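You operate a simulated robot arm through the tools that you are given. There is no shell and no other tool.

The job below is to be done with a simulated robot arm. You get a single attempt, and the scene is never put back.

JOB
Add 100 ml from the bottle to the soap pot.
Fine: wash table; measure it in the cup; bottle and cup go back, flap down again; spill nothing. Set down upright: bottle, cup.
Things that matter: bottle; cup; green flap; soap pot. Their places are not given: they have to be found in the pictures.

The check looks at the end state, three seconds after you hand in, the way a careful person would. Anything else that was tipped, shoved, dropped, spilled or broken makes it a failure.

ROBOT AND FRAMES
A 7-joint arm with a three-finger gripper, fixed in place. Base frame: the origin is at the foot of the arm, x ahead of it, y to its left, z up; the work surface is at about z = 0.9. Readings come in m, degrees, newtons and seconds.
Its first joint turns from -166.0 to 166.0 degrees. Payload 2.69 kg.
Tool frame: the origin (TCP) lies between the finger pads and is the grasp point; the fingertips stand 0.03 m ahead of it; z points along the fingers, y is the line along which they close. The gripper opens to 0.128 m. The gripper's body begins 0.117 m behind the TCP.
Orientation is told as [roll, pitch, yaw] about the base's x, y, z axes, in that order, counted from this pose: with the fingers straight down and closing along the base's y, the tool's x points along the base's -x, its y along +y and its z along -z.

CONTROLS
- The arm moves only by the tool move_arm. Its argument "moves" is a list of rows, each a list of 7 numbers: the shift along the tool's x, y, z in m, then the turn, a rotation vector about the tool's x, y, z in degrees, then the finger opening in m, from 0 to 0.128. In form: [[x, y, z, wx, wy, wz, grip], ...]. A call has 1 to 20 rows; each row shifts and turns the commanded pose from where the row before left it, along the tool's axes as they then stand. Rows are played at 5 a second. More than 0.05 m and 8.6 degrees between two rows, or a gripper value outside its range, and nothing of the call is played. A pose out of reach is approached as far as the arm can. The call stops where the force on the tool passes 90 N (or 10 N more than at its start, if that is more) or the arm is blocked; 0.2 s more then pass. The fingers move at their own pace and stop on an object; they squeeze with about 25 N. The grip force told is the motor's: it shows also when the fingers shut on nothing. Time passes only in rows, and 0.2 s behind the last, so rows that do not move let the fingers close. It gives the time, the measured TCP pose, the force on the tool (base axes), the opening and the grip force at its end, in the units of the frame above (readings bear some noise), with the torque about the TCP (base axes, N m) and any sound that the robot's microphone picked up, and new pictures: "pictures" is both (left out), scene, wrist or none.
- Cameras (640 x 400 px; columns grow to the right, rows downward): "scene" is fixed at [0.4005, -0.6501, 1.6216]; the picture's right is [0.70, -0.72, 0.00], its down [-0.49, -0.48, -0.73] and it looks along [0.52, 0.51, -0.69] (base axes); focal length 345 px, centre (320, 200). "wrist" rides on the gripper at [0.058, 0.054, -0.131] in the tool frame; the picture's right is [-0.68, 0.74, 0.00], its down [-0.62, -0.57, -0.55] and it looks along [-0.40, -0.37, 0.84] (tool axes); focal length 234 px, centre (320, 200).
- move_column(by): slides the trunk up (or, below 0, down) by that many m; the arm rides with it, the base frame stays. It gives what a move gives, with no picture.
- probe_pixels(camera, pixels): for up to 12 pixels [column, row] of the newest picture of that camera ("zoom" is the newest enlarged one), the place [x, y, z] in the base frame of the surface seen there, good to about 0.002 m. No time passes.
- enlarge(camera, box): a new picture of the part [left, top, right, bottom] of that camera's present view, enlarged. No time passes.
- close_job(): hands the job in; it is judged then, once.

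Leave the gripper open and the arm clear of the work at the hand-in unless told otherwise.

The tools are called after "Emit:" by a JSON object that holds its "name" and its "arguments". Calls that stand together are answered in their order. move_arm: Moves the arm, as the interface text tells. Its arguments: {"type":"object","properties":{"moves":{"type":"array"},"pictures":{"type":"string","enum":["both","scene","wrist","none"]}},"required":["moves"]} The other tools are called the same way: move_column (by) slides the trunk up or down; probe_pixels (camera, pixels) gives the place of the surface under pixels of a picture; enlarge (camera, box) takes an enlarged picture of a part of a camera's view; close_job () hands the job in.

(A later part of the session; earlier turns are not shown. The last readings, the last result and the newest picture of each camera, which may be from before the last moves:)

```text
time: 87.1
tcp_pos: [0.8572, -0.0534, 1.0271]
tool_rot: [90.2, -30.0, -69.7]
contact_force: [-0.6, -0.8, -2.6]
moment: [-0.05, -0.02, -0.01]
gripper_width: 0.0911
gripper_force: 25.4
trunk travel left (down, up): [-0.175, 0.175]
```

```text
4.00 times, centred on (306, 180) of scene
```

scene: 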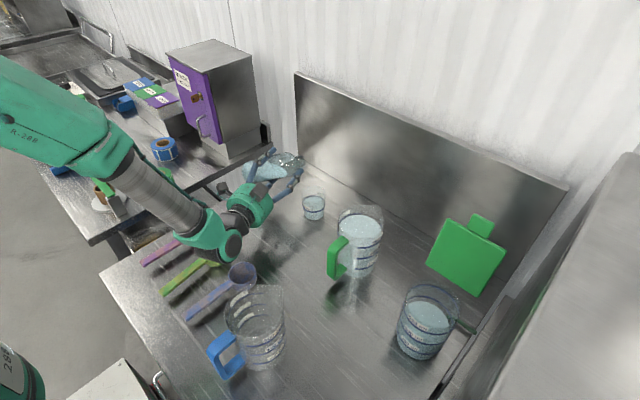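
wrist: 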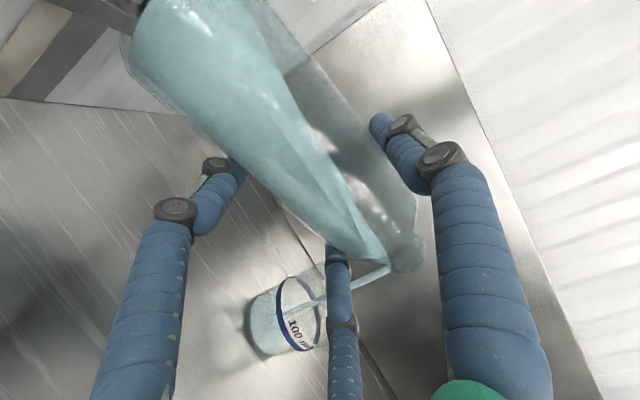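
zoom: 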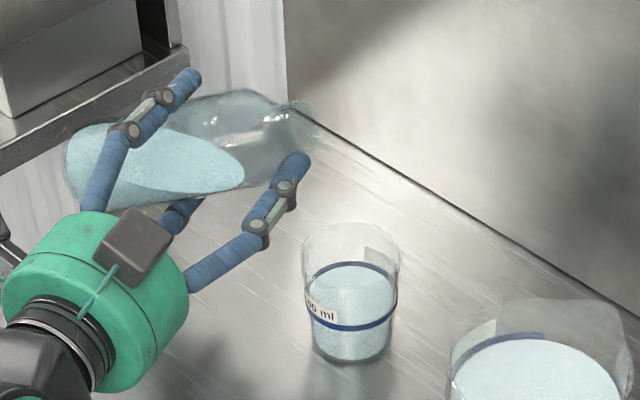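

Cup filled, bottle back to 60°, nothing spilled. I lift 8 cm and bring the bottle fully upright.

Emit:
{"name": "move_arm", "arguments": {"moves": [[-0.02, 0.0346, 0, 0, 0, 0, 0.0], [-0.02, 0.0346, 0, 0, 0, 0, 0.0], [0, 0, 0, 0, 0, -6, 0.0], [0, 0, 0, 0, 0, -7, 0.0], [0, 0, 0, 0, 0, -7, 0.0], [0, 0, 0, 0, 0, -7, 0.0], [0, 0, 0, 0, 0, -7, 0.0], [0, 0, 0, 0, 0, -7, 0.0], [0, 0, 0, 0, 0, -7, 0.0], [0, 0, 0, 0, 0, -6, 0.0], [0, 0, 0, 0, 0, -4, 0.0], [0, 0, 0, 0, 0, -2, 0.0], [0, 0, 0, 0, 0, 0, 0.0]]}}

Emit:
{"name": "enlarge", "arguments": {"camera": "scene", "box": [220, 80, 360, 220]}}

```text
time: 89.9
tcp_pos: [0.8552, -0.0538, 1.1085]
tool_rot: [-172.4, -89.8, -167.2]
contact_force: [-0.9, -0.1, -2.8]
moment: [0.0, 0.0, -0.02]
gripper_width: 0.091
gripper_force: 25.3
trunk travel left (down, up): [-0.175, 0.175]
```

scene: 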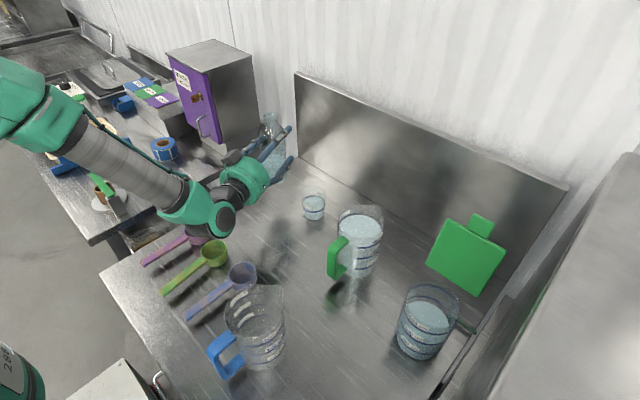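
wrist: 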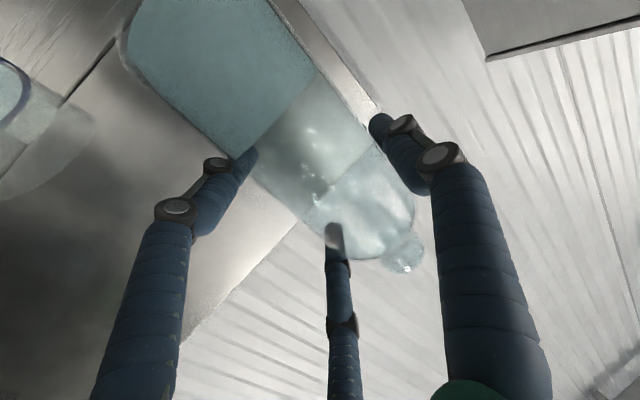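

```text
2.86 times, centred on (290, 150) of scene
```

zoom: 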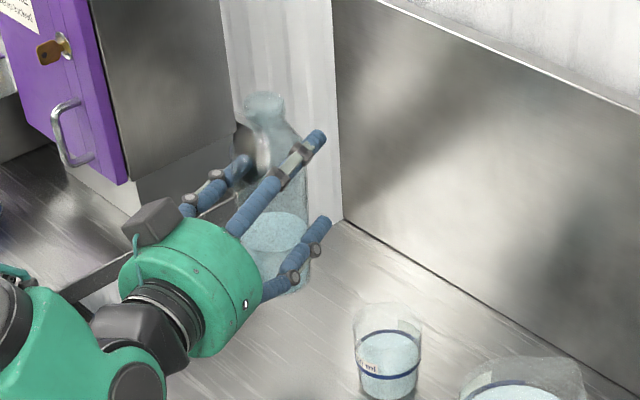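

Upright again, azimuth +20.4°. I take it back over its old place (TCP (0.897, −0.025)) and lower to 1 cm above where it stood.

Emit:
{"name": "move_arm", "arguments": {"moves": [[0, 0.0062, 0.0248, 0, 0, 0, 0.0], [0, 0.0062, 0.0248, 0, 0, 0, 0.0], [0.03, 0, 0, 0, 0, 0, 0.0], [0.03, 0, 0, 0, 0, 0, 0.0], [0.03, 0, 0, 0, 0, 0, 0.0], [0, 0, 0, 0, 0, 0, 0.0], [0, 0, 0, 0, 0, 0, 0.0]]}}

Emit:
{"name": "enlarge", "arguments": {"camera": "scene", "box": [220, 100, 360, 230]}}

```text
time: 91.5
tcp_pos: [0.8976, -0.0235, 1.0169]
tool_rot: [171.3, -89.7, -151.1]
contact_force: [0.0, -0.4, -2.4]
moment: [-0.02, 0.0, 0.01]
gripper_width: 0.0909
gripper_force: 25.2
trunk travel left (down, up): [-0.175, 0.175]
```

scene: 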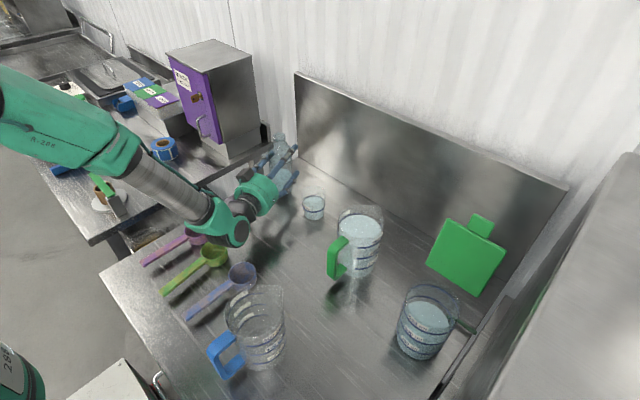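
wrist: 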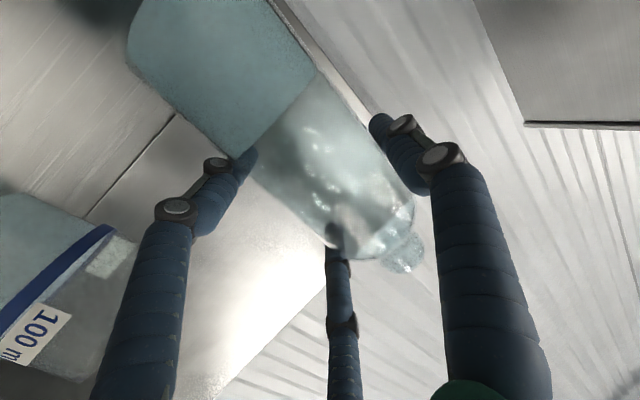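

```text
3.08 times, centred on (290, 165) of scene
```

zoom: 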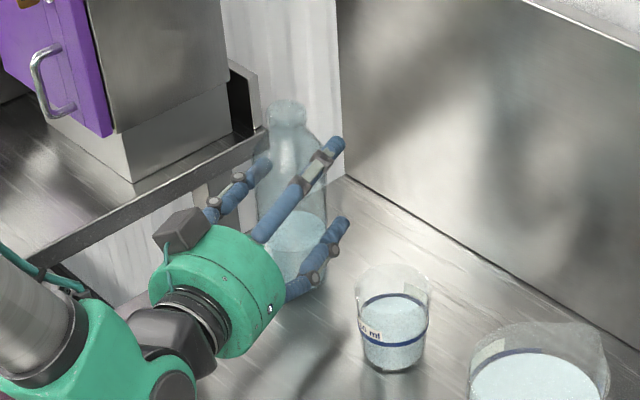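

The lighter weight (about 2.7 N against 3.9) fits 100 ml poured. Now lowering the last 8 mm in small steps till it touches.

Emit:
{"name": "move_arm", "arguments": {"moves": [[0.003, 0, 0, 0, 0, 0, 0.0], [0.003, 0, 0, 0, 0, 0, 0.0], [0.002, 0, 0, 0, 0, 0, 0.0], [0, 0, 0, 0, 0, 0, 0.0]], "pictures": "none"}}

```text
time: 92.5
tcp_pos: [0.8979, -0.0253, 1.0112]
tool_rot: [-175.7, -89.6, -164.0]
contact_force: [0.6, 2.0, 5.7]
moment: [0.05, -0.03, 0.01]
gripper_width: 0.0908
gripper_force: 25.0
trunk travel left (down, up): [-0.175, 0.175]
```

The bottle has touched down (force +5.7 N). I ease up 1.5 mm and open the fingers gradually.

Emit:
{"name": "move_arm", "arguments": {"moves": [[-0.0015, 0, 0, 0, 0, 0, 0.0], [0, 0, 0, 0, 0, 0, 0.088], [0, 0, 0, 0, 0, 0, 0.093], [0, 0, 0, 0, 0, 0, 0.1], [0, 0, 0, 0, 0, 0, 0.11], [0, 0, 0, 0, 0, 0, 0.12], [0, 0, 0, 0, 0, 0, 0.128], [0, 0, 0, 0, 0, 0, 0.128]]}}

Emit:
{"name": "enlarge", "arguments": {"camera": "scene", "box": [220, 100, 360, 230]}}

```text
time: 94.3
tcp_pos: [0.8988, -0.0242, 1.0114]
tool_rot: [169.7, -89.8, -149.4]
contact_force: [-0.5, -0.1, 0.0]
moment: [-0.01, -0.01, 0.03]
gripper_width: 0.1282
gripper_force: 0.1
trunk travel left (down, up): [-0.175, 0.175]
```

scene: 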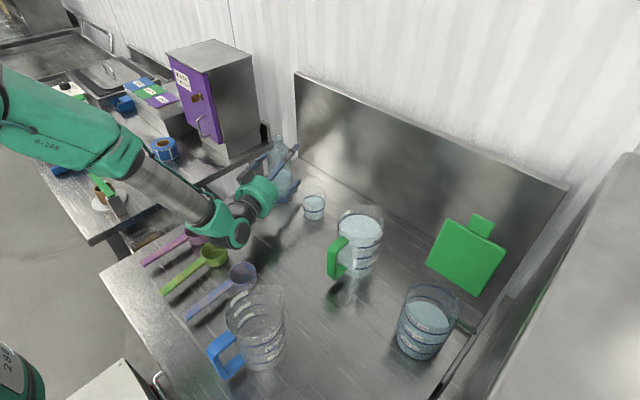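
wrist: 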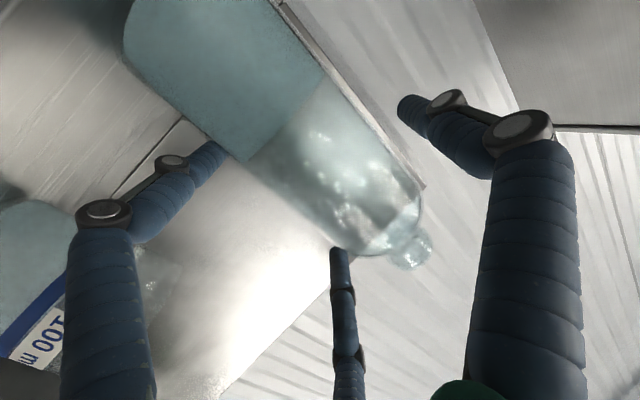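

```text
3.08 times, centred on (290, 165) of scene
```

zoom: 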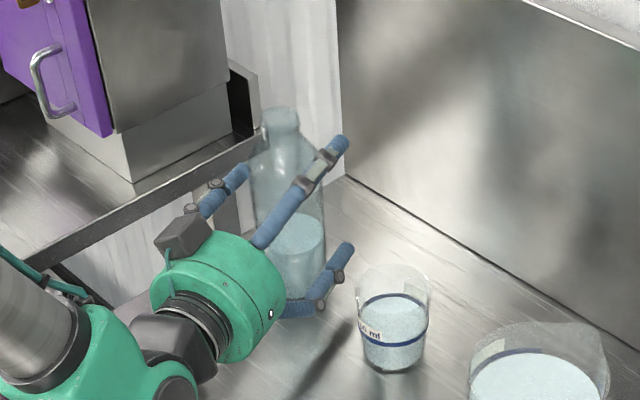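

The bottle stands free. I'll probe it to be sure both sides clear the fingers before going straight up.

Emit:
{"name": "probe_pixels", "arguments": {"camera": "wrist", "pixels": [[200, 30], [215, 60], [180, 60], [150, 60], [240, 100], [260, 60], [280, 80], [300, 90], [190, 100], [230, 140]]}}

```text
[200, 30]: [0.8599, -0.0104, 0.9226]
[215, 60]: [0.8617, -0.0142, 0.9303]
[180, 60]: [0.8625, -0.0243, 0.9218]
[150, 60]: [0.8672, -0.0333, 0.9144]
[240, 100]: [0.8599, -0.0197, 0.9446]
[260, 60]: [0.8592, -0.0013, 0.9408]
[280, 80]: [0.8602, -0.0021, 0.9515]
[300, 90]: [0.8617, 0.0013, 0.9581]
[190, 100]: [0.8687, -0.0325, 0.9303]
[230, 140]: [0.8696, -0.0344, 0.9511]
```

The bottle is back on its spot at about (0.8915, −0.0105). I'll nudge the hand 3 mm to centre the gap and go straight up to z≈1.23.

Emit:
{"name": "move_arm", "arguments": {"moves": [[0, -0.003, 0, 0, 0, 0, 0.128], [-0.035, 0, 0, 0, 0, 0, 0.128], [-0.045, 0, 0, 0, 0, 0, 0.128], [-0.045, 0, 0, 0, 0, 0, 0.128], [-0.045, 0, 0, 0, 0, 0, 0.128], [-0.045, 0, 0, 0, 0, 0, 0.128], [0, 0, 0, 0, 0, 0, 0.128]]}}

```text
time: 95.9
tcp_pos: [0.8974, -0.0264, 1.2292]
tool_rot: [173.7, -89.8, -153.2]
contact_force: [-0.7, -0.5, -0.6]
moment: [0.01, 0.08, -0.01]
gripper_width: 0.128
gripper_force: 0.1
trunk travel left (down, up): [-0.175, 0.175]
```

scene: 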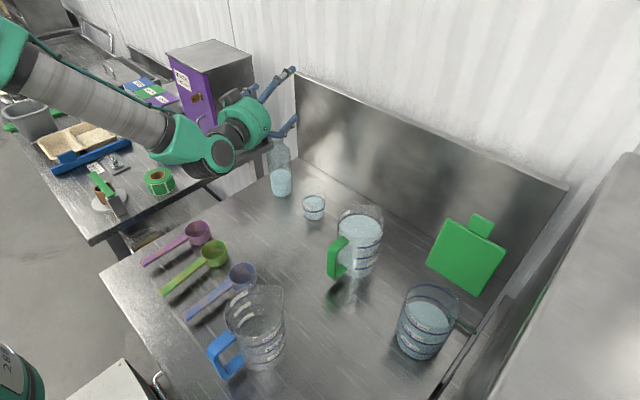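
wrist: 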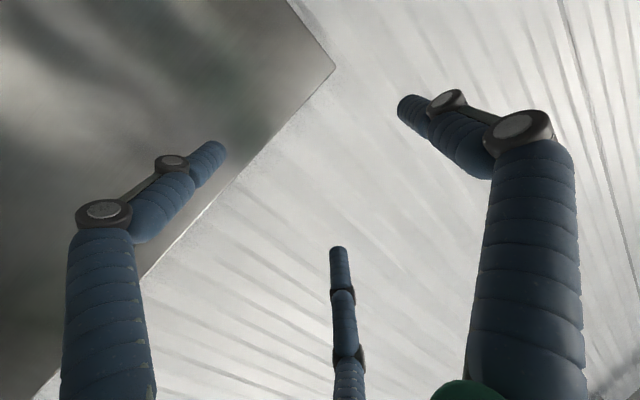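

Bottle stands alone and upright. Because of the three fingers, I'll take the cup from straight above and pour by pitching the hand up to level, mouth toward −x, with finger A on top so the stream falls between B and C. I'll first rehearse this above the pot with an empty hand. First the roll by +90°.

Emit:
{"name": "move_arm", "arguments": {"moves": [[0, 0, 0, 0, 0, 8.18, 0.128], [0, 0, 0, 0, 0, 8.18, 0.128], [0, 0, 0, 0, 0, 8.18, 0.128], [0, 0, 0, 0, 0, 8.18, 0.128], [0, 0, 0, 0, 0, 8.18, 0.128], [0, 0, 0, 0, 0, 8.18, 0.128], [0, 0, 0, 0, 0, 8.18, 0.128], [0, 0, 0, 0, 0, 8.18, 0.128], [0, 0, 0, 0, 0, 8.18, 0.128], [0, 0, 0, 0, 0, 8.18, 0.128], [0, 0, 0, 0, 0, 8.18, 0.128], [0, 0, 0, 0, 0, 0, 0.128]], "pictures": "wrist"}}

```text
time: 98.5
tcp_pos: [0.8986, -0.027, 1.2262]
tool_rot: [90.2, 0.1, -69.8]
contact_force: [0.1, 0.0, 0.6]
moment: [-0.04, 0.02, -0.01]
gripper_width: 0.1282
gripper_force: 0.1
trunk travel left (down, up): [-0.175, 0.175]
```

wrist: 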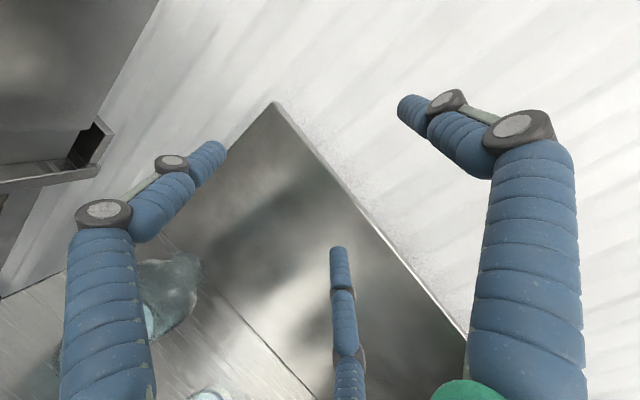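

Now I swing the level hand over to the pot at z≈1.27 while turning it to point along +x.

Emit:
{"name": "move_arm", "arguments": {"moves": [[-0.045, 0.0035, -0.0125, 0, -4.1, 0, 0.128], [-0.045, 0.0035, -0.0125, 0, -4.1, 0, 0.128], [-0.045, 0.0035, -0.0125, 0, -4.1, 0, 0.128], [-0.045, 0.0035, -0.0125, 0, -4.1, 0, 0.128], [-0.045, 0.0035, -0.0125, 0, -4.0, 0, 0.128], [-0.045, 0.0035, -0.0125, 0, 0, 0, 0.128], [-0.045, 0.0035, -0.0125, 0, 0, 0, 0.128], [-0.045, 0.0035, -0.0125, 0, 0, 0, 0.128], [-0.045, 0.0035, -0.0125, 0, 0, 0, 0.128], [-0.045, 0.0035, -0.0125, 0, 0, 0, 0.128], [-0.045, 0.0035, -0.0125, 0, 0, 0, 0.128], [-0.045, 0.0035, -0.0125, 0, 0, 0, 0.128], [0, 0, 0, 0, 0, 0, 0.128]]}}

```text
time: 101.3
tcp_pos: [0.7965, -0.5742, 1.2684]
tool_rot: [90.2, 0.1, -90.1]
contact_force: [0.1, -0.3, -0.2]
moment: [-0.03, 0.0, 0.08]
gripper_width: 0.1276
gripper_force: 0.0
trunk travel left (down, up): [-0.175, 0.175]
```

scene: 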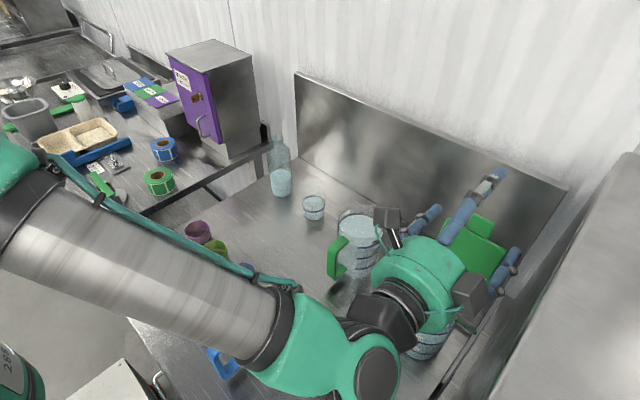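
wrist: 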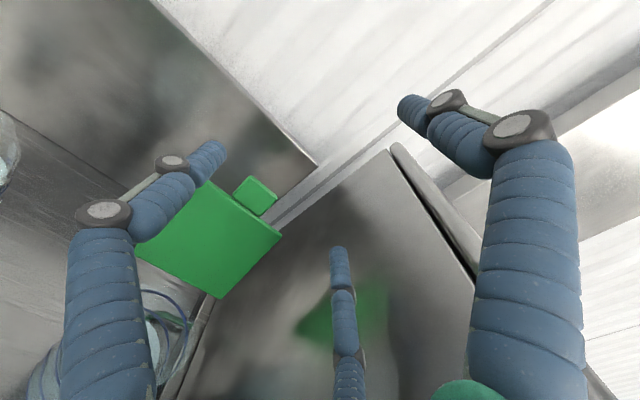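

Level and in reach above the pot. I'll test going forward 3 cm and pitching 10° above level, as the end of the pour would need.

Emit:
{"name": "move_arm", "arguments": {"moves": [[0, 0, 0.015, 0, 0, 0, 0.128], [0, 0, 0.015, 0, 0, 0, 0.128], [0, 0, 0, -5, 0, 0, 0.128], [0, 0, 0, -5, 0, 0, 0.128], [0, 0, 0, 0, 0, 0, 0.128]]}}

```text
time: 102.5
tcp_pos: [0.8276, -0.5747, 1.2679]
tool_rot: [100.2, 0.1, -90.0]
contact_force: [0.4, -0.2, 0.0]
moment: [0.01, -0.03, 0.03]
gripper_width: 0.128
gripper_force: 0.0
trunk travel left (down, up): [-0.175, 0.175]
```

scene: 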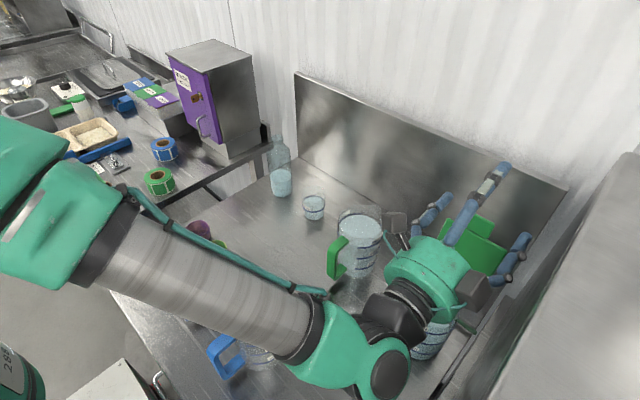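
wrist: 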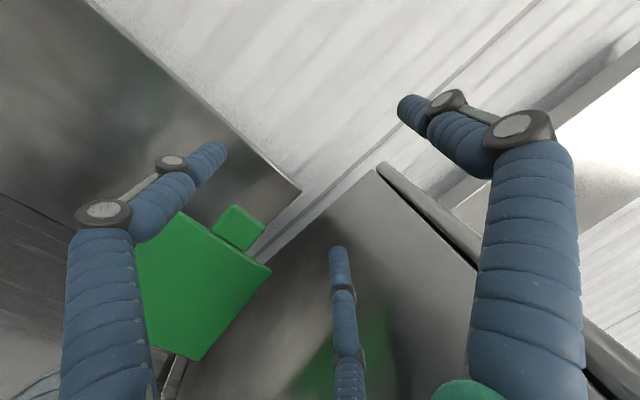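

10° above level is reached exactly. I'll see whether 8° more is possible too.

Emit:
{"name": "move_arm", "arguments": {"moves": [[0, 0, 0, -4, 0, 0, 0.128], [0, 0, 0, -4, 0, 0, 0.128], [0, 0, 0, 0, 0, 0, 0.128]], "pictures": "none"}}

```text
time: 103.3
tcp_pos: [0.827, -0.5749, 1.2679]
tool_rot: [108.2, 0.1, -90.0]
contact_force: [-0.2, -0.3, 0.1]
moment: [0.01, -0.04, 0.03]
gripper_width: 0.1279
gripper_force: 0.1
trunk travel left (down, up): [-0.175, 0.175]
```

θ=108° works. Now I pitch the hand down to vertical here, as I'd carry the cup.

Emit:
{"name": "move_arm", "arguments": {"moves": [[0, 0, 0, 8.3, 0, 0, 0.128], [0, 0, 0, 8.3, 0, 0, 0.128], [0, 0, 0, 8.3, 0, 0, 0.128], [0, 0, 0, 8.3, 0, 0, 0.128], [0, 0, 0, 8.3, 0, 0, 0.128], [0, 0, 0, 8.3, 0, 0, 0.128], [0, 0, 0, 8.3, 0, 0, 0.128], [0, 0, 0, 8.3, 0, 0, 0.128], [0, 0, 0, 8.3, 0, 0, 0.128], [0, 0, 0, 8.3, 0, 0, 0.128], [0, 0, 0, 8.3, 0, 0, 0.128], [0, 0, 0, 8.3, 0, 0, 0.128], [0, 0, 0, 8.3, 0, 0, 0.128], [0, 0, 0, 0.2, 0, 0, 0.128], [0, 0, 0, 0, 0, 0, 0.128]]}}

```text
time: 106.5
tcp_pos: [0.8259, -0.5746, 1.2686]
tool_rot: [0.0, 0.1, -90.1]
contact_force: [-0.4, 0.1, -0.1]
moment: [-0.04, -0.01, -0.03]
gripper_width: 0.1281
gripper_force: 0.0
trunk travel left (down, up): [-0.175, 0.175]
```

scene: 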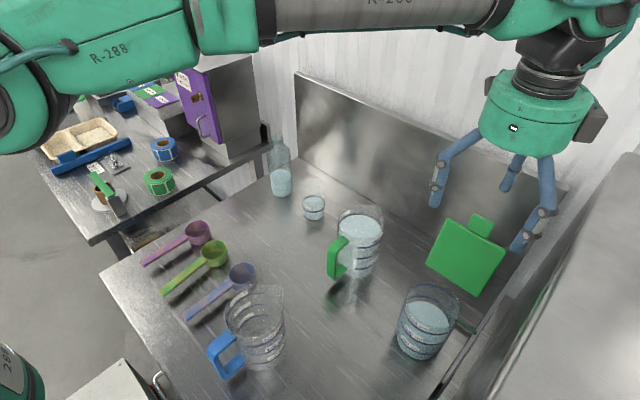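
wrist: 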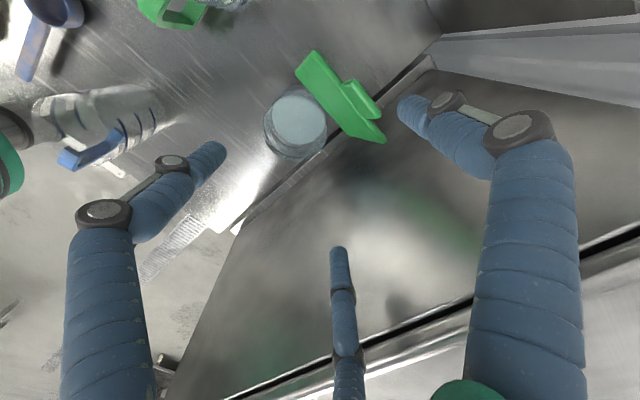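

The whole pour movement is possible. From here I see the pot from above; I'll probe its liquid disc to refine its centre.

Emit:
{"name": "probe_pixels", "arguments": {"camera": "wrist", "pixels": [[296, 122], [275, 122], [318, 122], [296, 100], [296, 145], [280, 105], [312, 105], [280, 140], [312, 140], [265, 130], [328, 130], [355, 95]]}}

Emit:
{"name": "enlarge", "arguments": {"camera": "wrist", "box": [240, 40, 400, 180]}}

```text
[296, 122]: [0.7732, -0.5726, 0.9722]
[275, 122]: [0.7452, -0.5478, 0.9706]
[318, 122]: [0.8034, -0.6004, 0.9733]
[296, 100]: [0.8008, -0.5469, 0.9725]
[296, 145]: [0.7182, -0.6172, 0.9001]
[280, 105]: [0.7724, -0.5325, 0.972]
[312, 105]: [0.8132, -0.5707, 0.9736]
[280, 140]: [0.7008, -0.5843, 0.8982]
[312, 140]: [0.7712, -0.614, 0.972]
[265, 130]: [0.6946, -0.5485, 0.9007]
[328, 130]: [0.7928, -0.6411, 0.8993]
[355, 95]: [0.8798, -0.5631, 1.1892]
```

```text
2.86 times, centred on (320, 110) of wrist
```

zoom: 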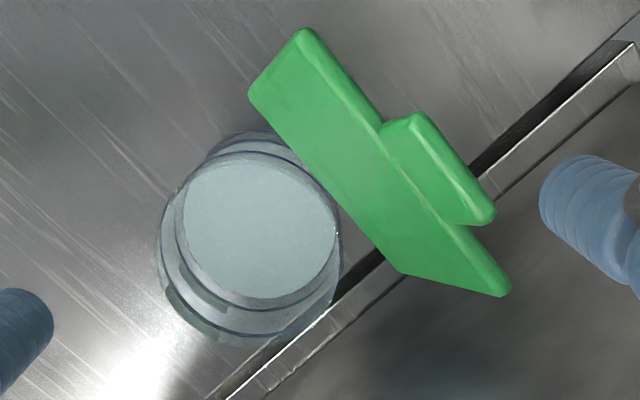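

Pot centre ≈ (0.775, −0.572). Now I take the vertical hand over to the cup, ending at (0.889, −0.1495, 1.10).

Emit:
{"name": "move_arm", "arguments": {"moves": [[0.0425, 0.0063, 0.01, 0, 0, 0, 0.128], [0.0425, 0.0063, 0.01, 0, 0, 0, 0.128], [0.0425, 0.0063, 0.01, 0, 0, 0, 0.128], [0.0425, 0.0063, 0.01, 0, 0, 0, 0.128], [0.0425, 0.0063, 0.01, 0, 0, 0, 0.128], [0.0425, 0.0063, 0.01, 0, 0, 0, 0.128], [0.0425, 0.0063, 0.01, 0, 0, 0, 0.128], [0.0425, 0.0063, 0.01, 0, 0, 0, 0.128], [0.0425, 0.0063, 0.01, 0, 0, 0, 0.128], [0.0426, 0.0064, 0.01, 0, 0, 0, 0.128], [0, 0, 0.034, 0, 0, 0, 0.128], [0, 0, 0.034, 0, 0, 0, 0.128], [0, 0, 0, 0, 0, 0, 0.128]]}}

Emit:
{"name": "enlarge", "arguments": {"camera": "scene", "box": [230, 90, 390, 230]}}

```text
time: 109.3
tcp_pos: [0.8916, -0.1501, 1.0999]
tool_rot: [-0.1, 0.0, -90.0]
contact_force: [0.9, -0.5, -0.6]
moment: [0.02, 0.04, -0.02]
gripper_width: 0.1279
gripper_force: 0.0
trunk travel left (down, up): [-0.175, 0.175]
```

scene: 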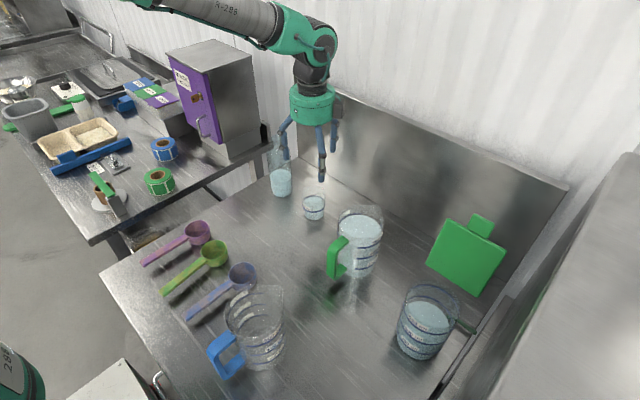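
wrist: 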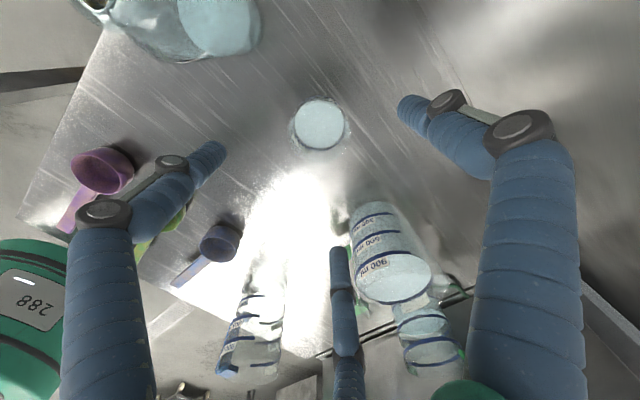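

```text
2.86 times, centred on (310, 160) of scene
```

zoom: 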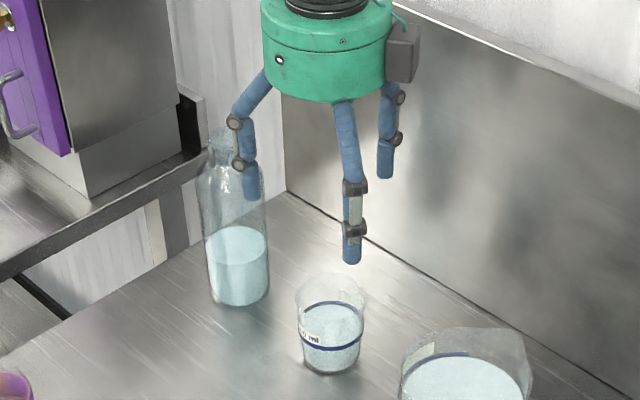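

The hand is above the cup. I'll probe the cup's liquid disc from here to fix its centre and level.

Emit:
{"name": "probe_pixels", "arguments": {"camera": "wrist", "pixels": [[320, 124], [298, 124], [342, 124], [320, 103], [320, 145], [304, 108], [336, 108], [304, 140], [336, 140], [310, 124], [330, 124]]}}

Emit:
{"name": "enlarge", "arguments": {"camera": "wrist", "box": [270, 80, 370, 170]}}

```text
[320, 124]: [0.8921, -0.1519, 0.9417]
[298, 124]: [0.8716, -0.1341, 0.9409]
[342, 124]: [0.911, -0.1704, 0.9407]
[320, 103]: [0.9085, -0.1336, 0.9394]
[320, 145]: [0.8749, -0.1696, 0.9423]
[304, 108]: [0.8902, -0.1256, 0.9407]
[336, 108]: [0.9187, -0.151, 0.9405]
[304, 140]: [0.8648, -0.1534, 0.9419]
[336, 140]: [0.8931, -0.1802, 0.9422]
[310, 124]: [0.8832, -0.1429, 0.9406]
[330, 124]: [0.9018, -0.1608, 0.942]
```

```text
4.44 times, centred on (320, 125) of wrist
```

zoom: 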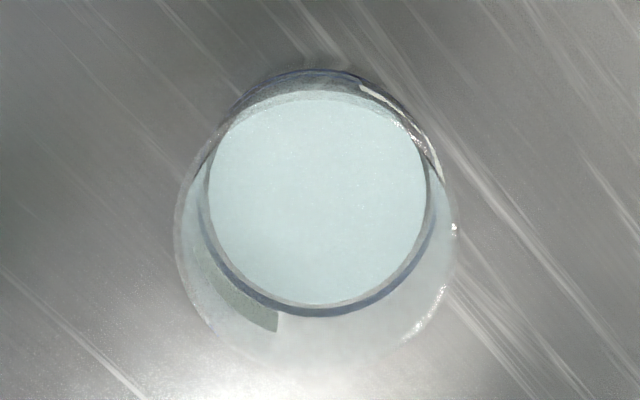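

Cup centre ≈ (0.8915, −0.152). I'll shift 2 mm and come down around it to TCP z≈0.99 first.

Emit:
{"name": "move_arm", "arguments": {"moves": [[-0.0019, 0, 0.03, 0, 0, 0, 0.128], [0, 0, 0.04, 0, 0, 0, 0.128], [0, 0, 0.04, 0, 0, 0, 0.128], [0, 0, 0, 0, 0, 0, 0.128]]}}

Emit:
{"name": "enlarge", "arguments": {"camera": "scene", "box": [260, 130, 372, 230]}}

Emit:
{"name": "enlarge", "arguments": {"camera": "wrist", "box": [180, 60, 440, 260]}}

```text
time: 110.3
tcp_pos: [0.8914, -0.1515, 0.9901]
tool_rot: [-0.1, 0.1, -90.0]
contact_force: [0.4, -0.4, 0.3]
moment: [0.01, 0.01, 0.0]
gripper_width: 0.1282
gripper_force: 0.2
trunk travel left (down, up): [-0.175, 0.175]
```

scene: 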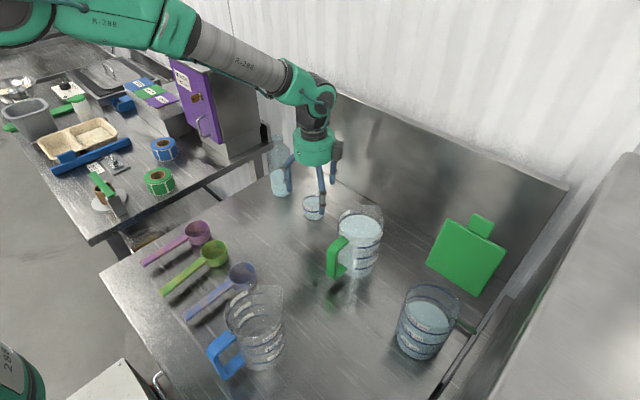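
wrist: 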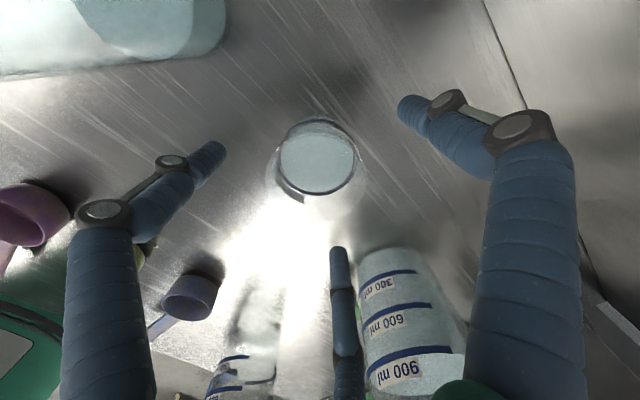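

```text
4.00 times, centred on (316, 180) of scene
```

zoom: 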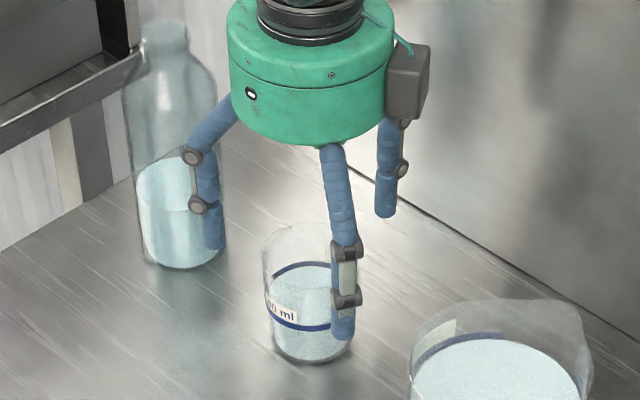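

```text
2.00 times, centred on (310, 160) of wrist
```

zoom: 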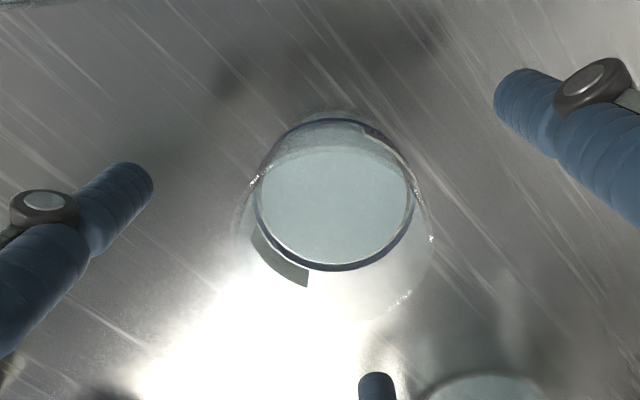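

The cup is well centred between the three fingers. I lower 2 cm to TCP z≈0.970 and close gently.

Emit:
{"name": "move_arm", "arguments": {"moves": [[0, 0, 0.01, 0, 0, 0, 0.128], [0, 0, 0.01, 0, 0, 0, 0.12], [0, 0, 0, 0, 0, 0, 0.1], [0, 0, 0, 0, 0, 0, 0.085], [0, 0, 0, 0, 0, 0, 0.078], [0, 0, 0, 0, 0, 0, 0.078]]}}

Emit:
{"name": "enlarge", "arguments": {"camera": "scene", "box": [276, 150, 350, 225]}}

Emit:
{"name": "enlarge", "arguments": {"camera": "wrist", "box": [220, 80, 420, 240]}}

```text
time: 111.7
tcp_pos: [0.8896, -0.1496, 0.9713]
tool_rot: [-0.1, 0.1, -90.0]
contact_force: [0.7, 0.3, 0.4]
moment: [0.01, -0.03, 0.0]
gripper_width: 0.0781
gripper_force: 0.1
trunk travel left (down, up): [-0.175, 0.175]
```

scene: 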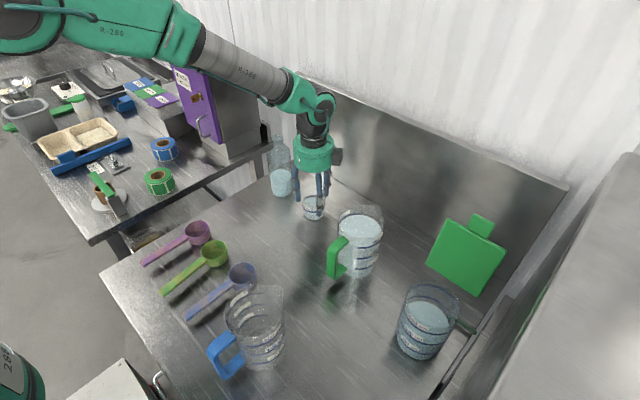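
wrist: 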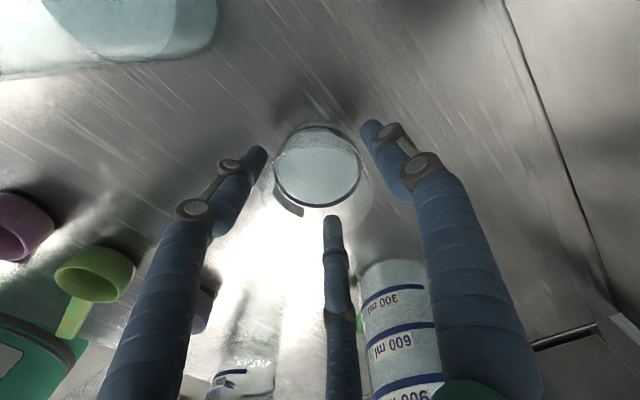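

```text
5.33 times, centred on (313, 188) of scene
```

zoom: 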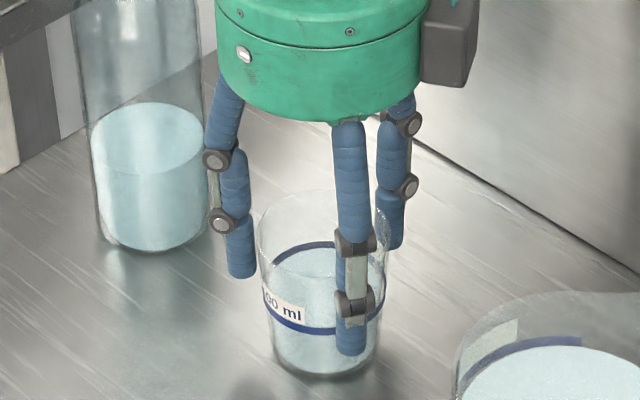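

```text
2.50 times, centred on (320, 160) of wrist
```

zoom: 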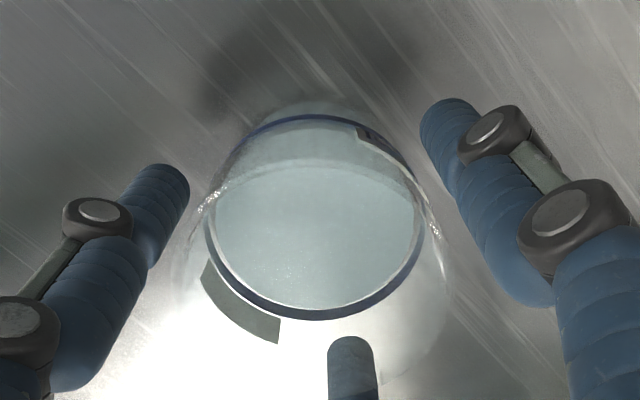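

The gaps look even on all sides. Closing onto the cup now.

Emit:
{"name": "move_arm", "arguments": {"moves": [[0, 0, 0, 0, 0, 0, 0.074], [0, 0, 0, 0, 0, 0, 0.071], [0, 0, 0, 0, 0, 0, 0.069], [0, 0, 0, 0, 0, 0, 0.067], [0, 0, 0, 0, 0, 0, 0.064], [0, 0, 0, 0, 0, 0, 0.05], [0, 0, 0, 0, 0, 0, 0.02], [0, 0, 0, 0, 0, 0, 0.0], [0, 0, 0, 0, 0, 0, 0.0]]}}

Emit:
{"name": "enlarge", "arguments": {"camera": "scene", "box": [276, 150, 350, 225]}}

```text
time: 113.7
tcp_pos: [0.8912, -0.1513, 0.9711]
tool_rot: [0.0, 0.1, -90.1]
contact_force: [0.4, 0.5, 0.0]
moment: [-0.02, 0.02, 0.03]
gripper_width: 0.0632
gripper_force: 25.0
trunk travel left (down, up): [-0.175, 0.175]
```

scene: 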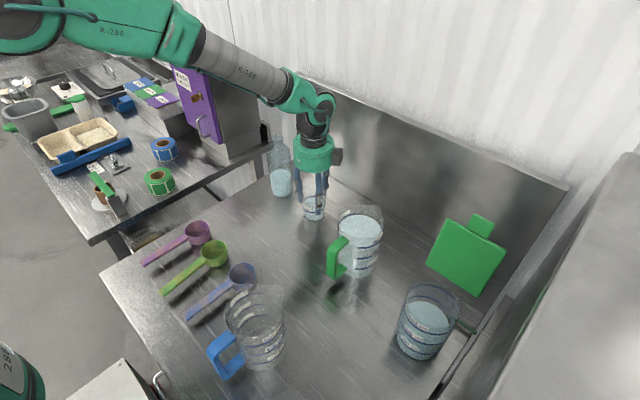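
wrist: 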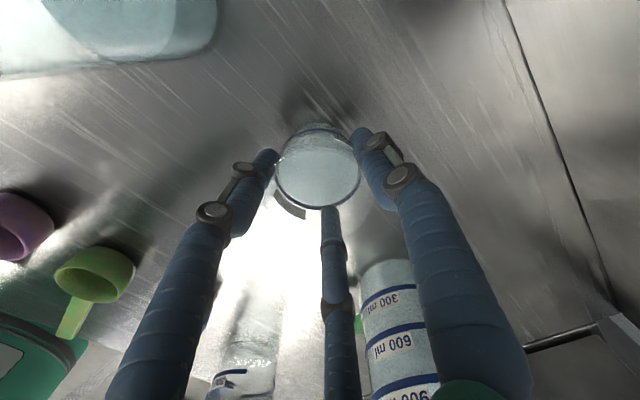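

```text
5.33 times, centred on (313, 188) of scene
```

zoom: 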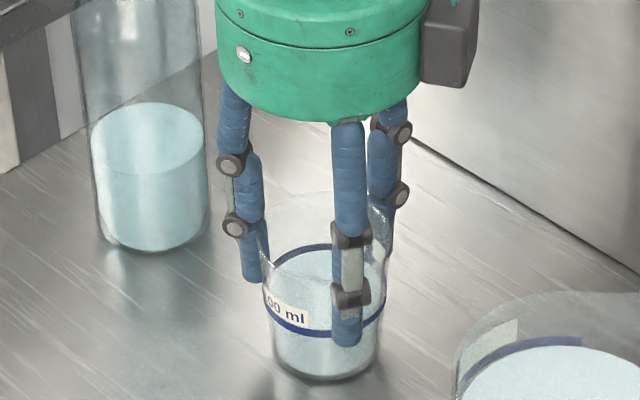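

The cup is gripped at 0.063 m with 25 N. I lift slowly 4 cm.

Emit:
{"name": "move_arm", "arguments": {"moves": [[0, 0, -0.005, 0, 0, 0, 0.0], [0, 0, -0.01, 0, 0, 0, 0.0], [0, 0, -0.015, 0, 0, 0, 0.0], [0, 0, -0.01, 0, 0, 0, 0.0], [0, 0, 0, 0, 0, 0, 0.0], [0, 0, 0, 0, 0, 0, 0.0]]}}

Emit:
{"name": "enlarge", "arguments": {"camera": "scene", "box": [276, 140, 350, 225]}}

```text
time: 115.1
tcp_pos: [0.8915, -0.1513, 1.0109]
tool_rot: [-0.1, 0.1, -90.0]
contact_force: [-0.1, 0.4, -1.9]
moment: [0.01, 0.01, 0.02]
gripper_width: 0.0635
gripper_force: 24.8
trunk travel left (down, up): [-0.175, 0.175]
```

scene: 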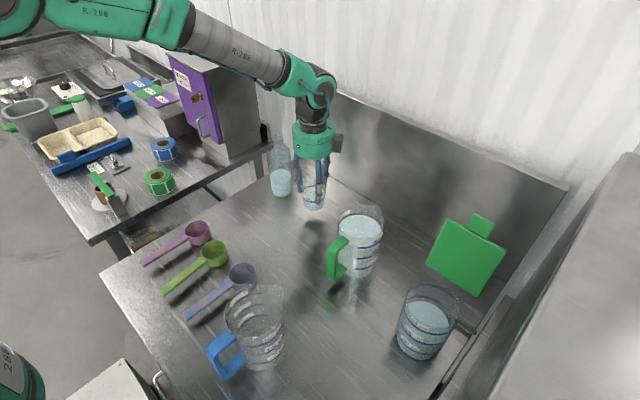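
wrist: 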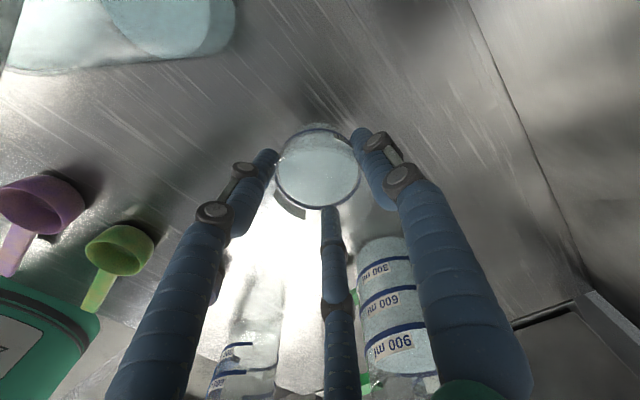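

```text
4.71 times, centred on (313, 182) of scene
```

zoom: 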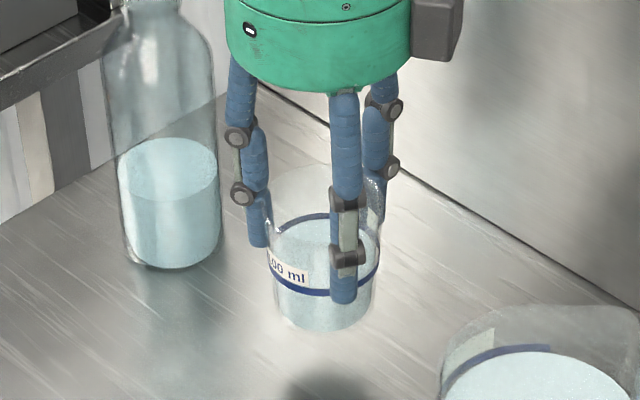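

The cup hangs level with its 100 ml. I raise it gently to z≈1.285.

Emit:
{"name": "move_arm", "arguments": {"moves": [[0, 0, -0.01, 0, 0, 0, 0.0], [0, 0, -0.02, 0, 0, 0, 0.0], [0, 0, -0.027, 0, 0, 0, 0.0], [0, 0, -0.027, 0, 0, 0, 0.0], [0, 0, -0.027, 0, 0, 0, 0.0], [0, 0, -0.027, 0, 0, 0, 0.0], [0, 0, -0.027, 0, 0, 0, 0.0], [0, 0, -0.027, 0, 0, 0, 0.0], [0, 0, -0.027, 0, 0, 0, 0.0], [0, 0, -0.027, 0, 0, 0, 0.0], [0, 0, -0.018, 0, 0, 0, 0.0], [0, 0, -0.01, 0, 0, 0, 0.0], [0, 0, 0, 0, 0, 0, 0.0]], "pictures": "scene"}}

```text
time: 117.9
tcp_pos: [0.891, -0.1505, 1.2848]
tool_rot: [0.0, 0.1, -90.1]
contact_force: [0.1, -0.4, -1.2]
moment: [-0.01, -0.03, 0.02]
gripper_width: 0.0633
gripper_force: 25.1
trunk travel left (down, up): [-0.175, 0.175]
```

scene: 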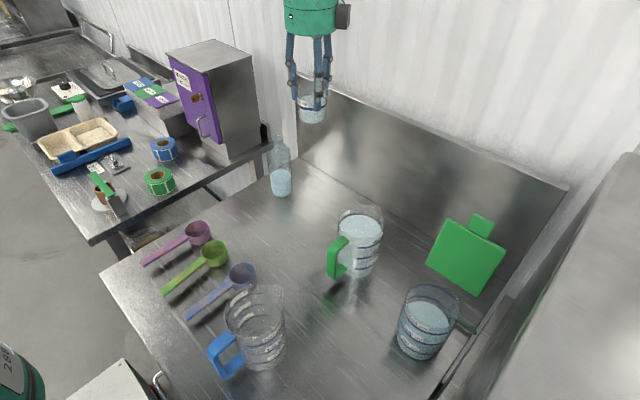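

Now sideways to the pot, smoothly, to (0.815, −0.572, 1.285).

Emit:
{"name": "move_arm", "arguments": {"moves": [[-0.0079, -0.0014, 0, 0, 0, 0, 0.0], [-0.0157, -0.0028, 0, 0, 0, 0, 0.0], [-0.0236, -0.0043, 0, 0, 0, 0, 0.0], [-0.0266, -0.0048, 0, 0, 0, 0, 0.0], [-0.0266, -0.0048, 0, 0, 0, 0, 0.0], [-0.0266, -0.0048, 0, 0, 0, 0, 0.0], [-0.0266, -0.0048, 0, 0, 0, 0, 0.0], [-0.0266, -0.0048, 0, 0, 0, 0, 0.0], [-0.0266, -0.0048, 0, 0, 0, 0, 0.0], [-0.0266, -0.0048, 0, 0, 0, 0, 0.0], [-0.0266, -0.0048, 0, 0, 0, 0, 0.0], [-0.0266, -0.0048, 0, 0, 0, 0, 0.0], [-0.0266, -0.0048, 0, 0, 0, 0, 0.0], [-0.0266, -0.0048, 0, 0, 0, 0, 0.0], [-0.0266, -0.0048, 0, 0, 0, 0, 0.0], [-0.0266, -0.0048, 0, 0, 0, 0, 0.0], [-0.0177, -0.0032, 0, 0, 0, 0, 0.0], [-0.0108, -0.002, 0, 0, 0, 0, 0.0], [0, 0, 0, 0, 0, 0, 0.0]]}}

Emit:
{"name": "enlarge", "arguments": {"camera": "scene", "box": [380, 140, 540, 340]}}

```text
time: 121.9
tcp_pos: [0.8139, -0.5714, 1.2845]
tool_rot: [0.0, 0.1, -90.1]
contact_force: [0.1, 0.3, -1.1]
moment: [0.01, -0.01, 0.0]
gripper_width: 0.0635
gripper_force: 25.2
trunk travel left (down, up): [-0.175, 0.175]
```

scene: 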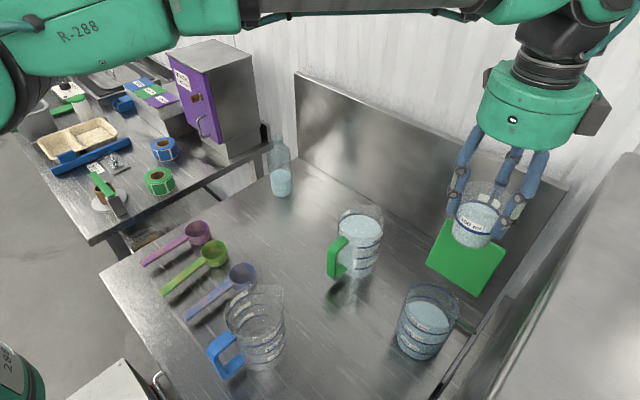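
wrist: 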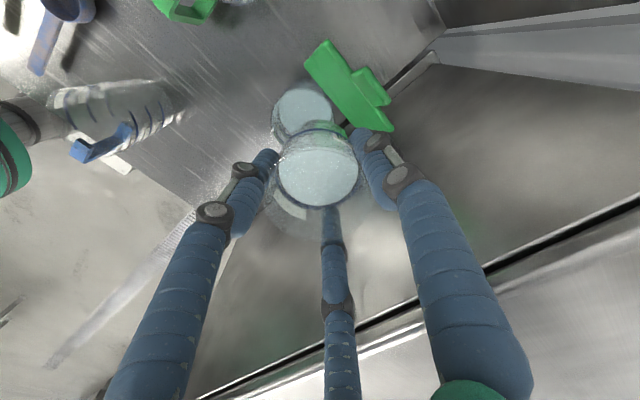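

```text
2.00 times, centred on (460, 240) of scene
```

zoom: 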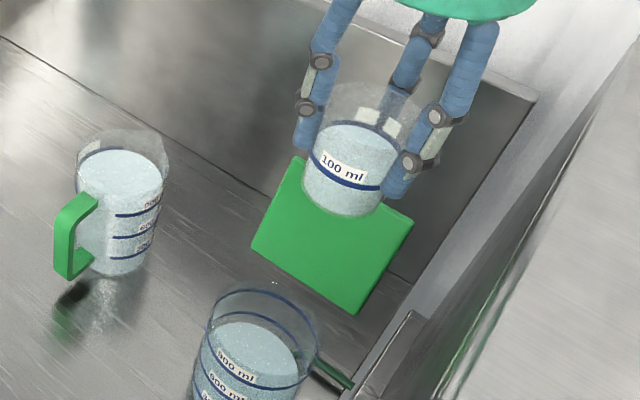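

The cup is over the pot, level, liquid at its line. I start tilting: first 36° (no flow expected before about 45°).

Emit:
{"name": "move_arm", "arguments": {"moves": [[0, 0, 0, -2, 0, 0, 0.0], [0, 0, 0, -4, 0, 0, 0.0], [0, 0, 0, -5, 0, 0, 0.0], [0, 0, 0, -5, 0, 0, 0.0], [0, 0, 0, -5, 0, 0, 0.0], [0, 0, 0, -5, 0, 0, 0.0], [0, 0, 0, -5, 0, 0, 0.0], [0, 0, 0, -3, 0, 0, 0.0], [0, 0, 0, -2, 0, 0, 0.0], [0, 0, 0, 0, 0, 0, 0.0], [0, 0, 0, 0, 0, 0, 0.0]]}}

Emit:
{"name": "enlarge", "arguments": {"camera": "scene", "box": [380, 160, 540, 360]}}

```text
time: 124.3
tcp_pos: [0.8147, -0.5727, 1.2835]
tool_rot: [36.0, 0.1, -90.0]
contact_force: [-0.1, -0.4, -1.0]
moment: [-0.01, 0.03, 0.03]
gripper_width: 0.0637
gripper_force: 24.7
trunk travel left (down, up): [-0.175, 0.175]
```

scene: 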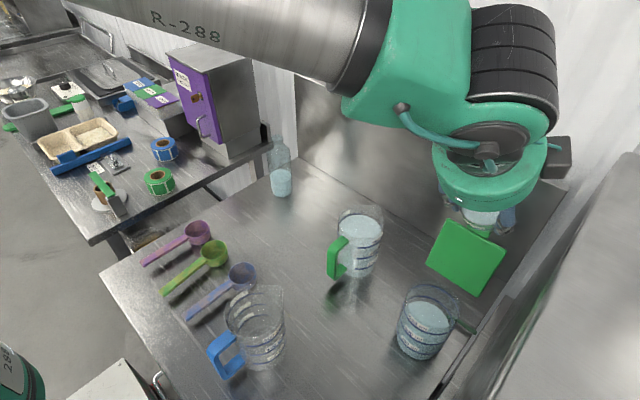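
wrist: 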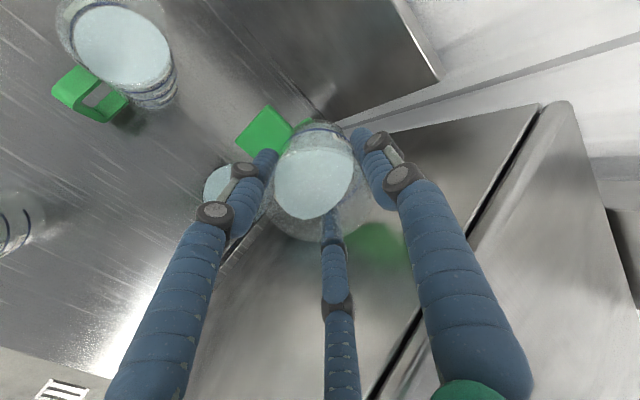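

```text
2.00 times, centred on (460, 260) of scene
```

zoom: 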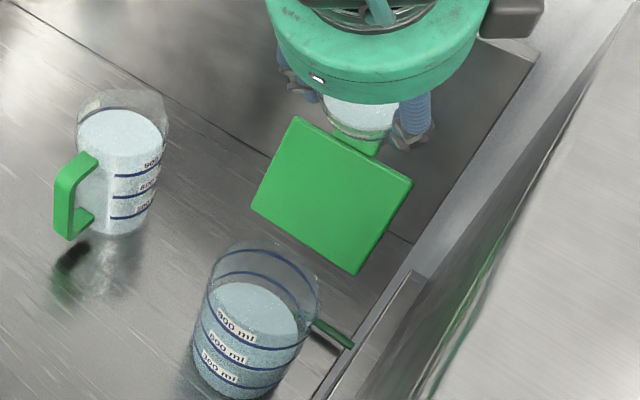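

At 36° nothing flows yet; the pot is in clear view below. Going to 44° in 2° steps.

Emit:
{"name": "move_arm", "arguments": {"moves": [[0, 0, 0, -2, 0, 0, 0.0], [0, 0, 0, -2, 0, 0, 0.0], [0, 0, 0, -2, 0, 0, 0.0], [0, 0, 0, -2, 0, 0, 0.0], [0, 0, 0, 0, 0, 0, 0.0]]}}

Emit:
{"name": "enlarge", "arguments": {"camera": "scene", "box": [380, 190, 500, 360]}}

Emit:
{"name": "enlarge", "arguments": {"camera": "wrist", "box": [180, 80, 420, 280]}}

```text
time: 125.5
tcp_pos: [0.8139, -0.572, 1.2836]
tool_rot: [44.1, 0.1, -90.2]
contact_force: [0.3, -0.2, -1.8]
moment: [0.01, 0.05, 0.02]
gripper_width: 0.0633
gripper_force: 24.9
trunk travel left (down, up): [-0.175, 0.175]
```

scene: 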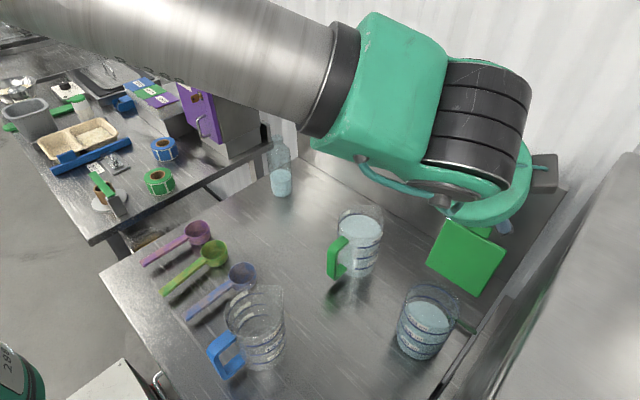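
wrist: 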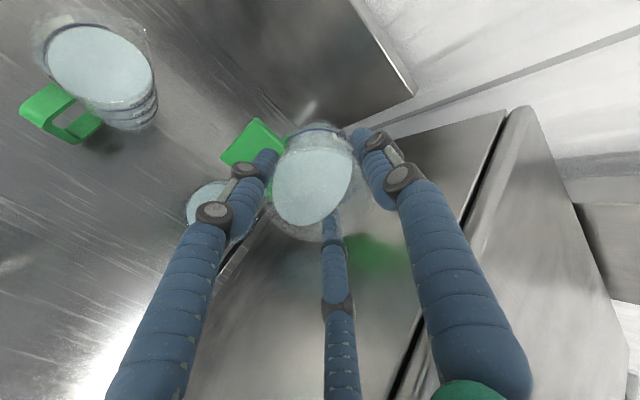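

```text
2.35 times, centred on (440, 275) of scene
```

zoom: 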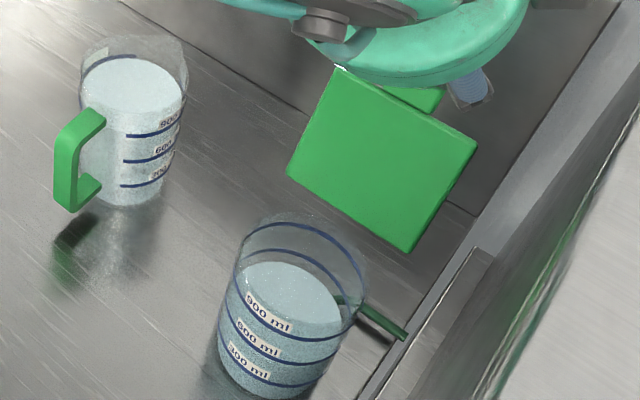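

```text
2.00 times, centred on (300, 180) of wrist
```

zoom: 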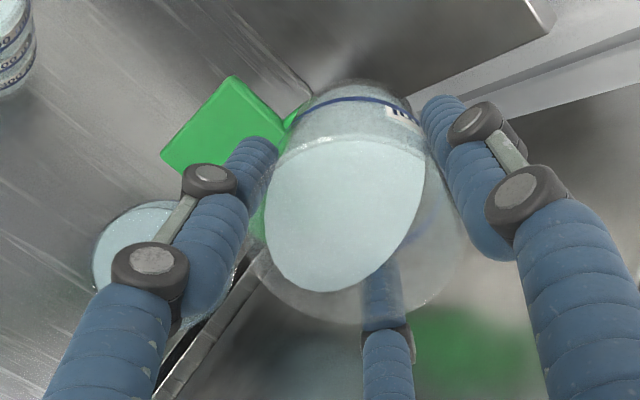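

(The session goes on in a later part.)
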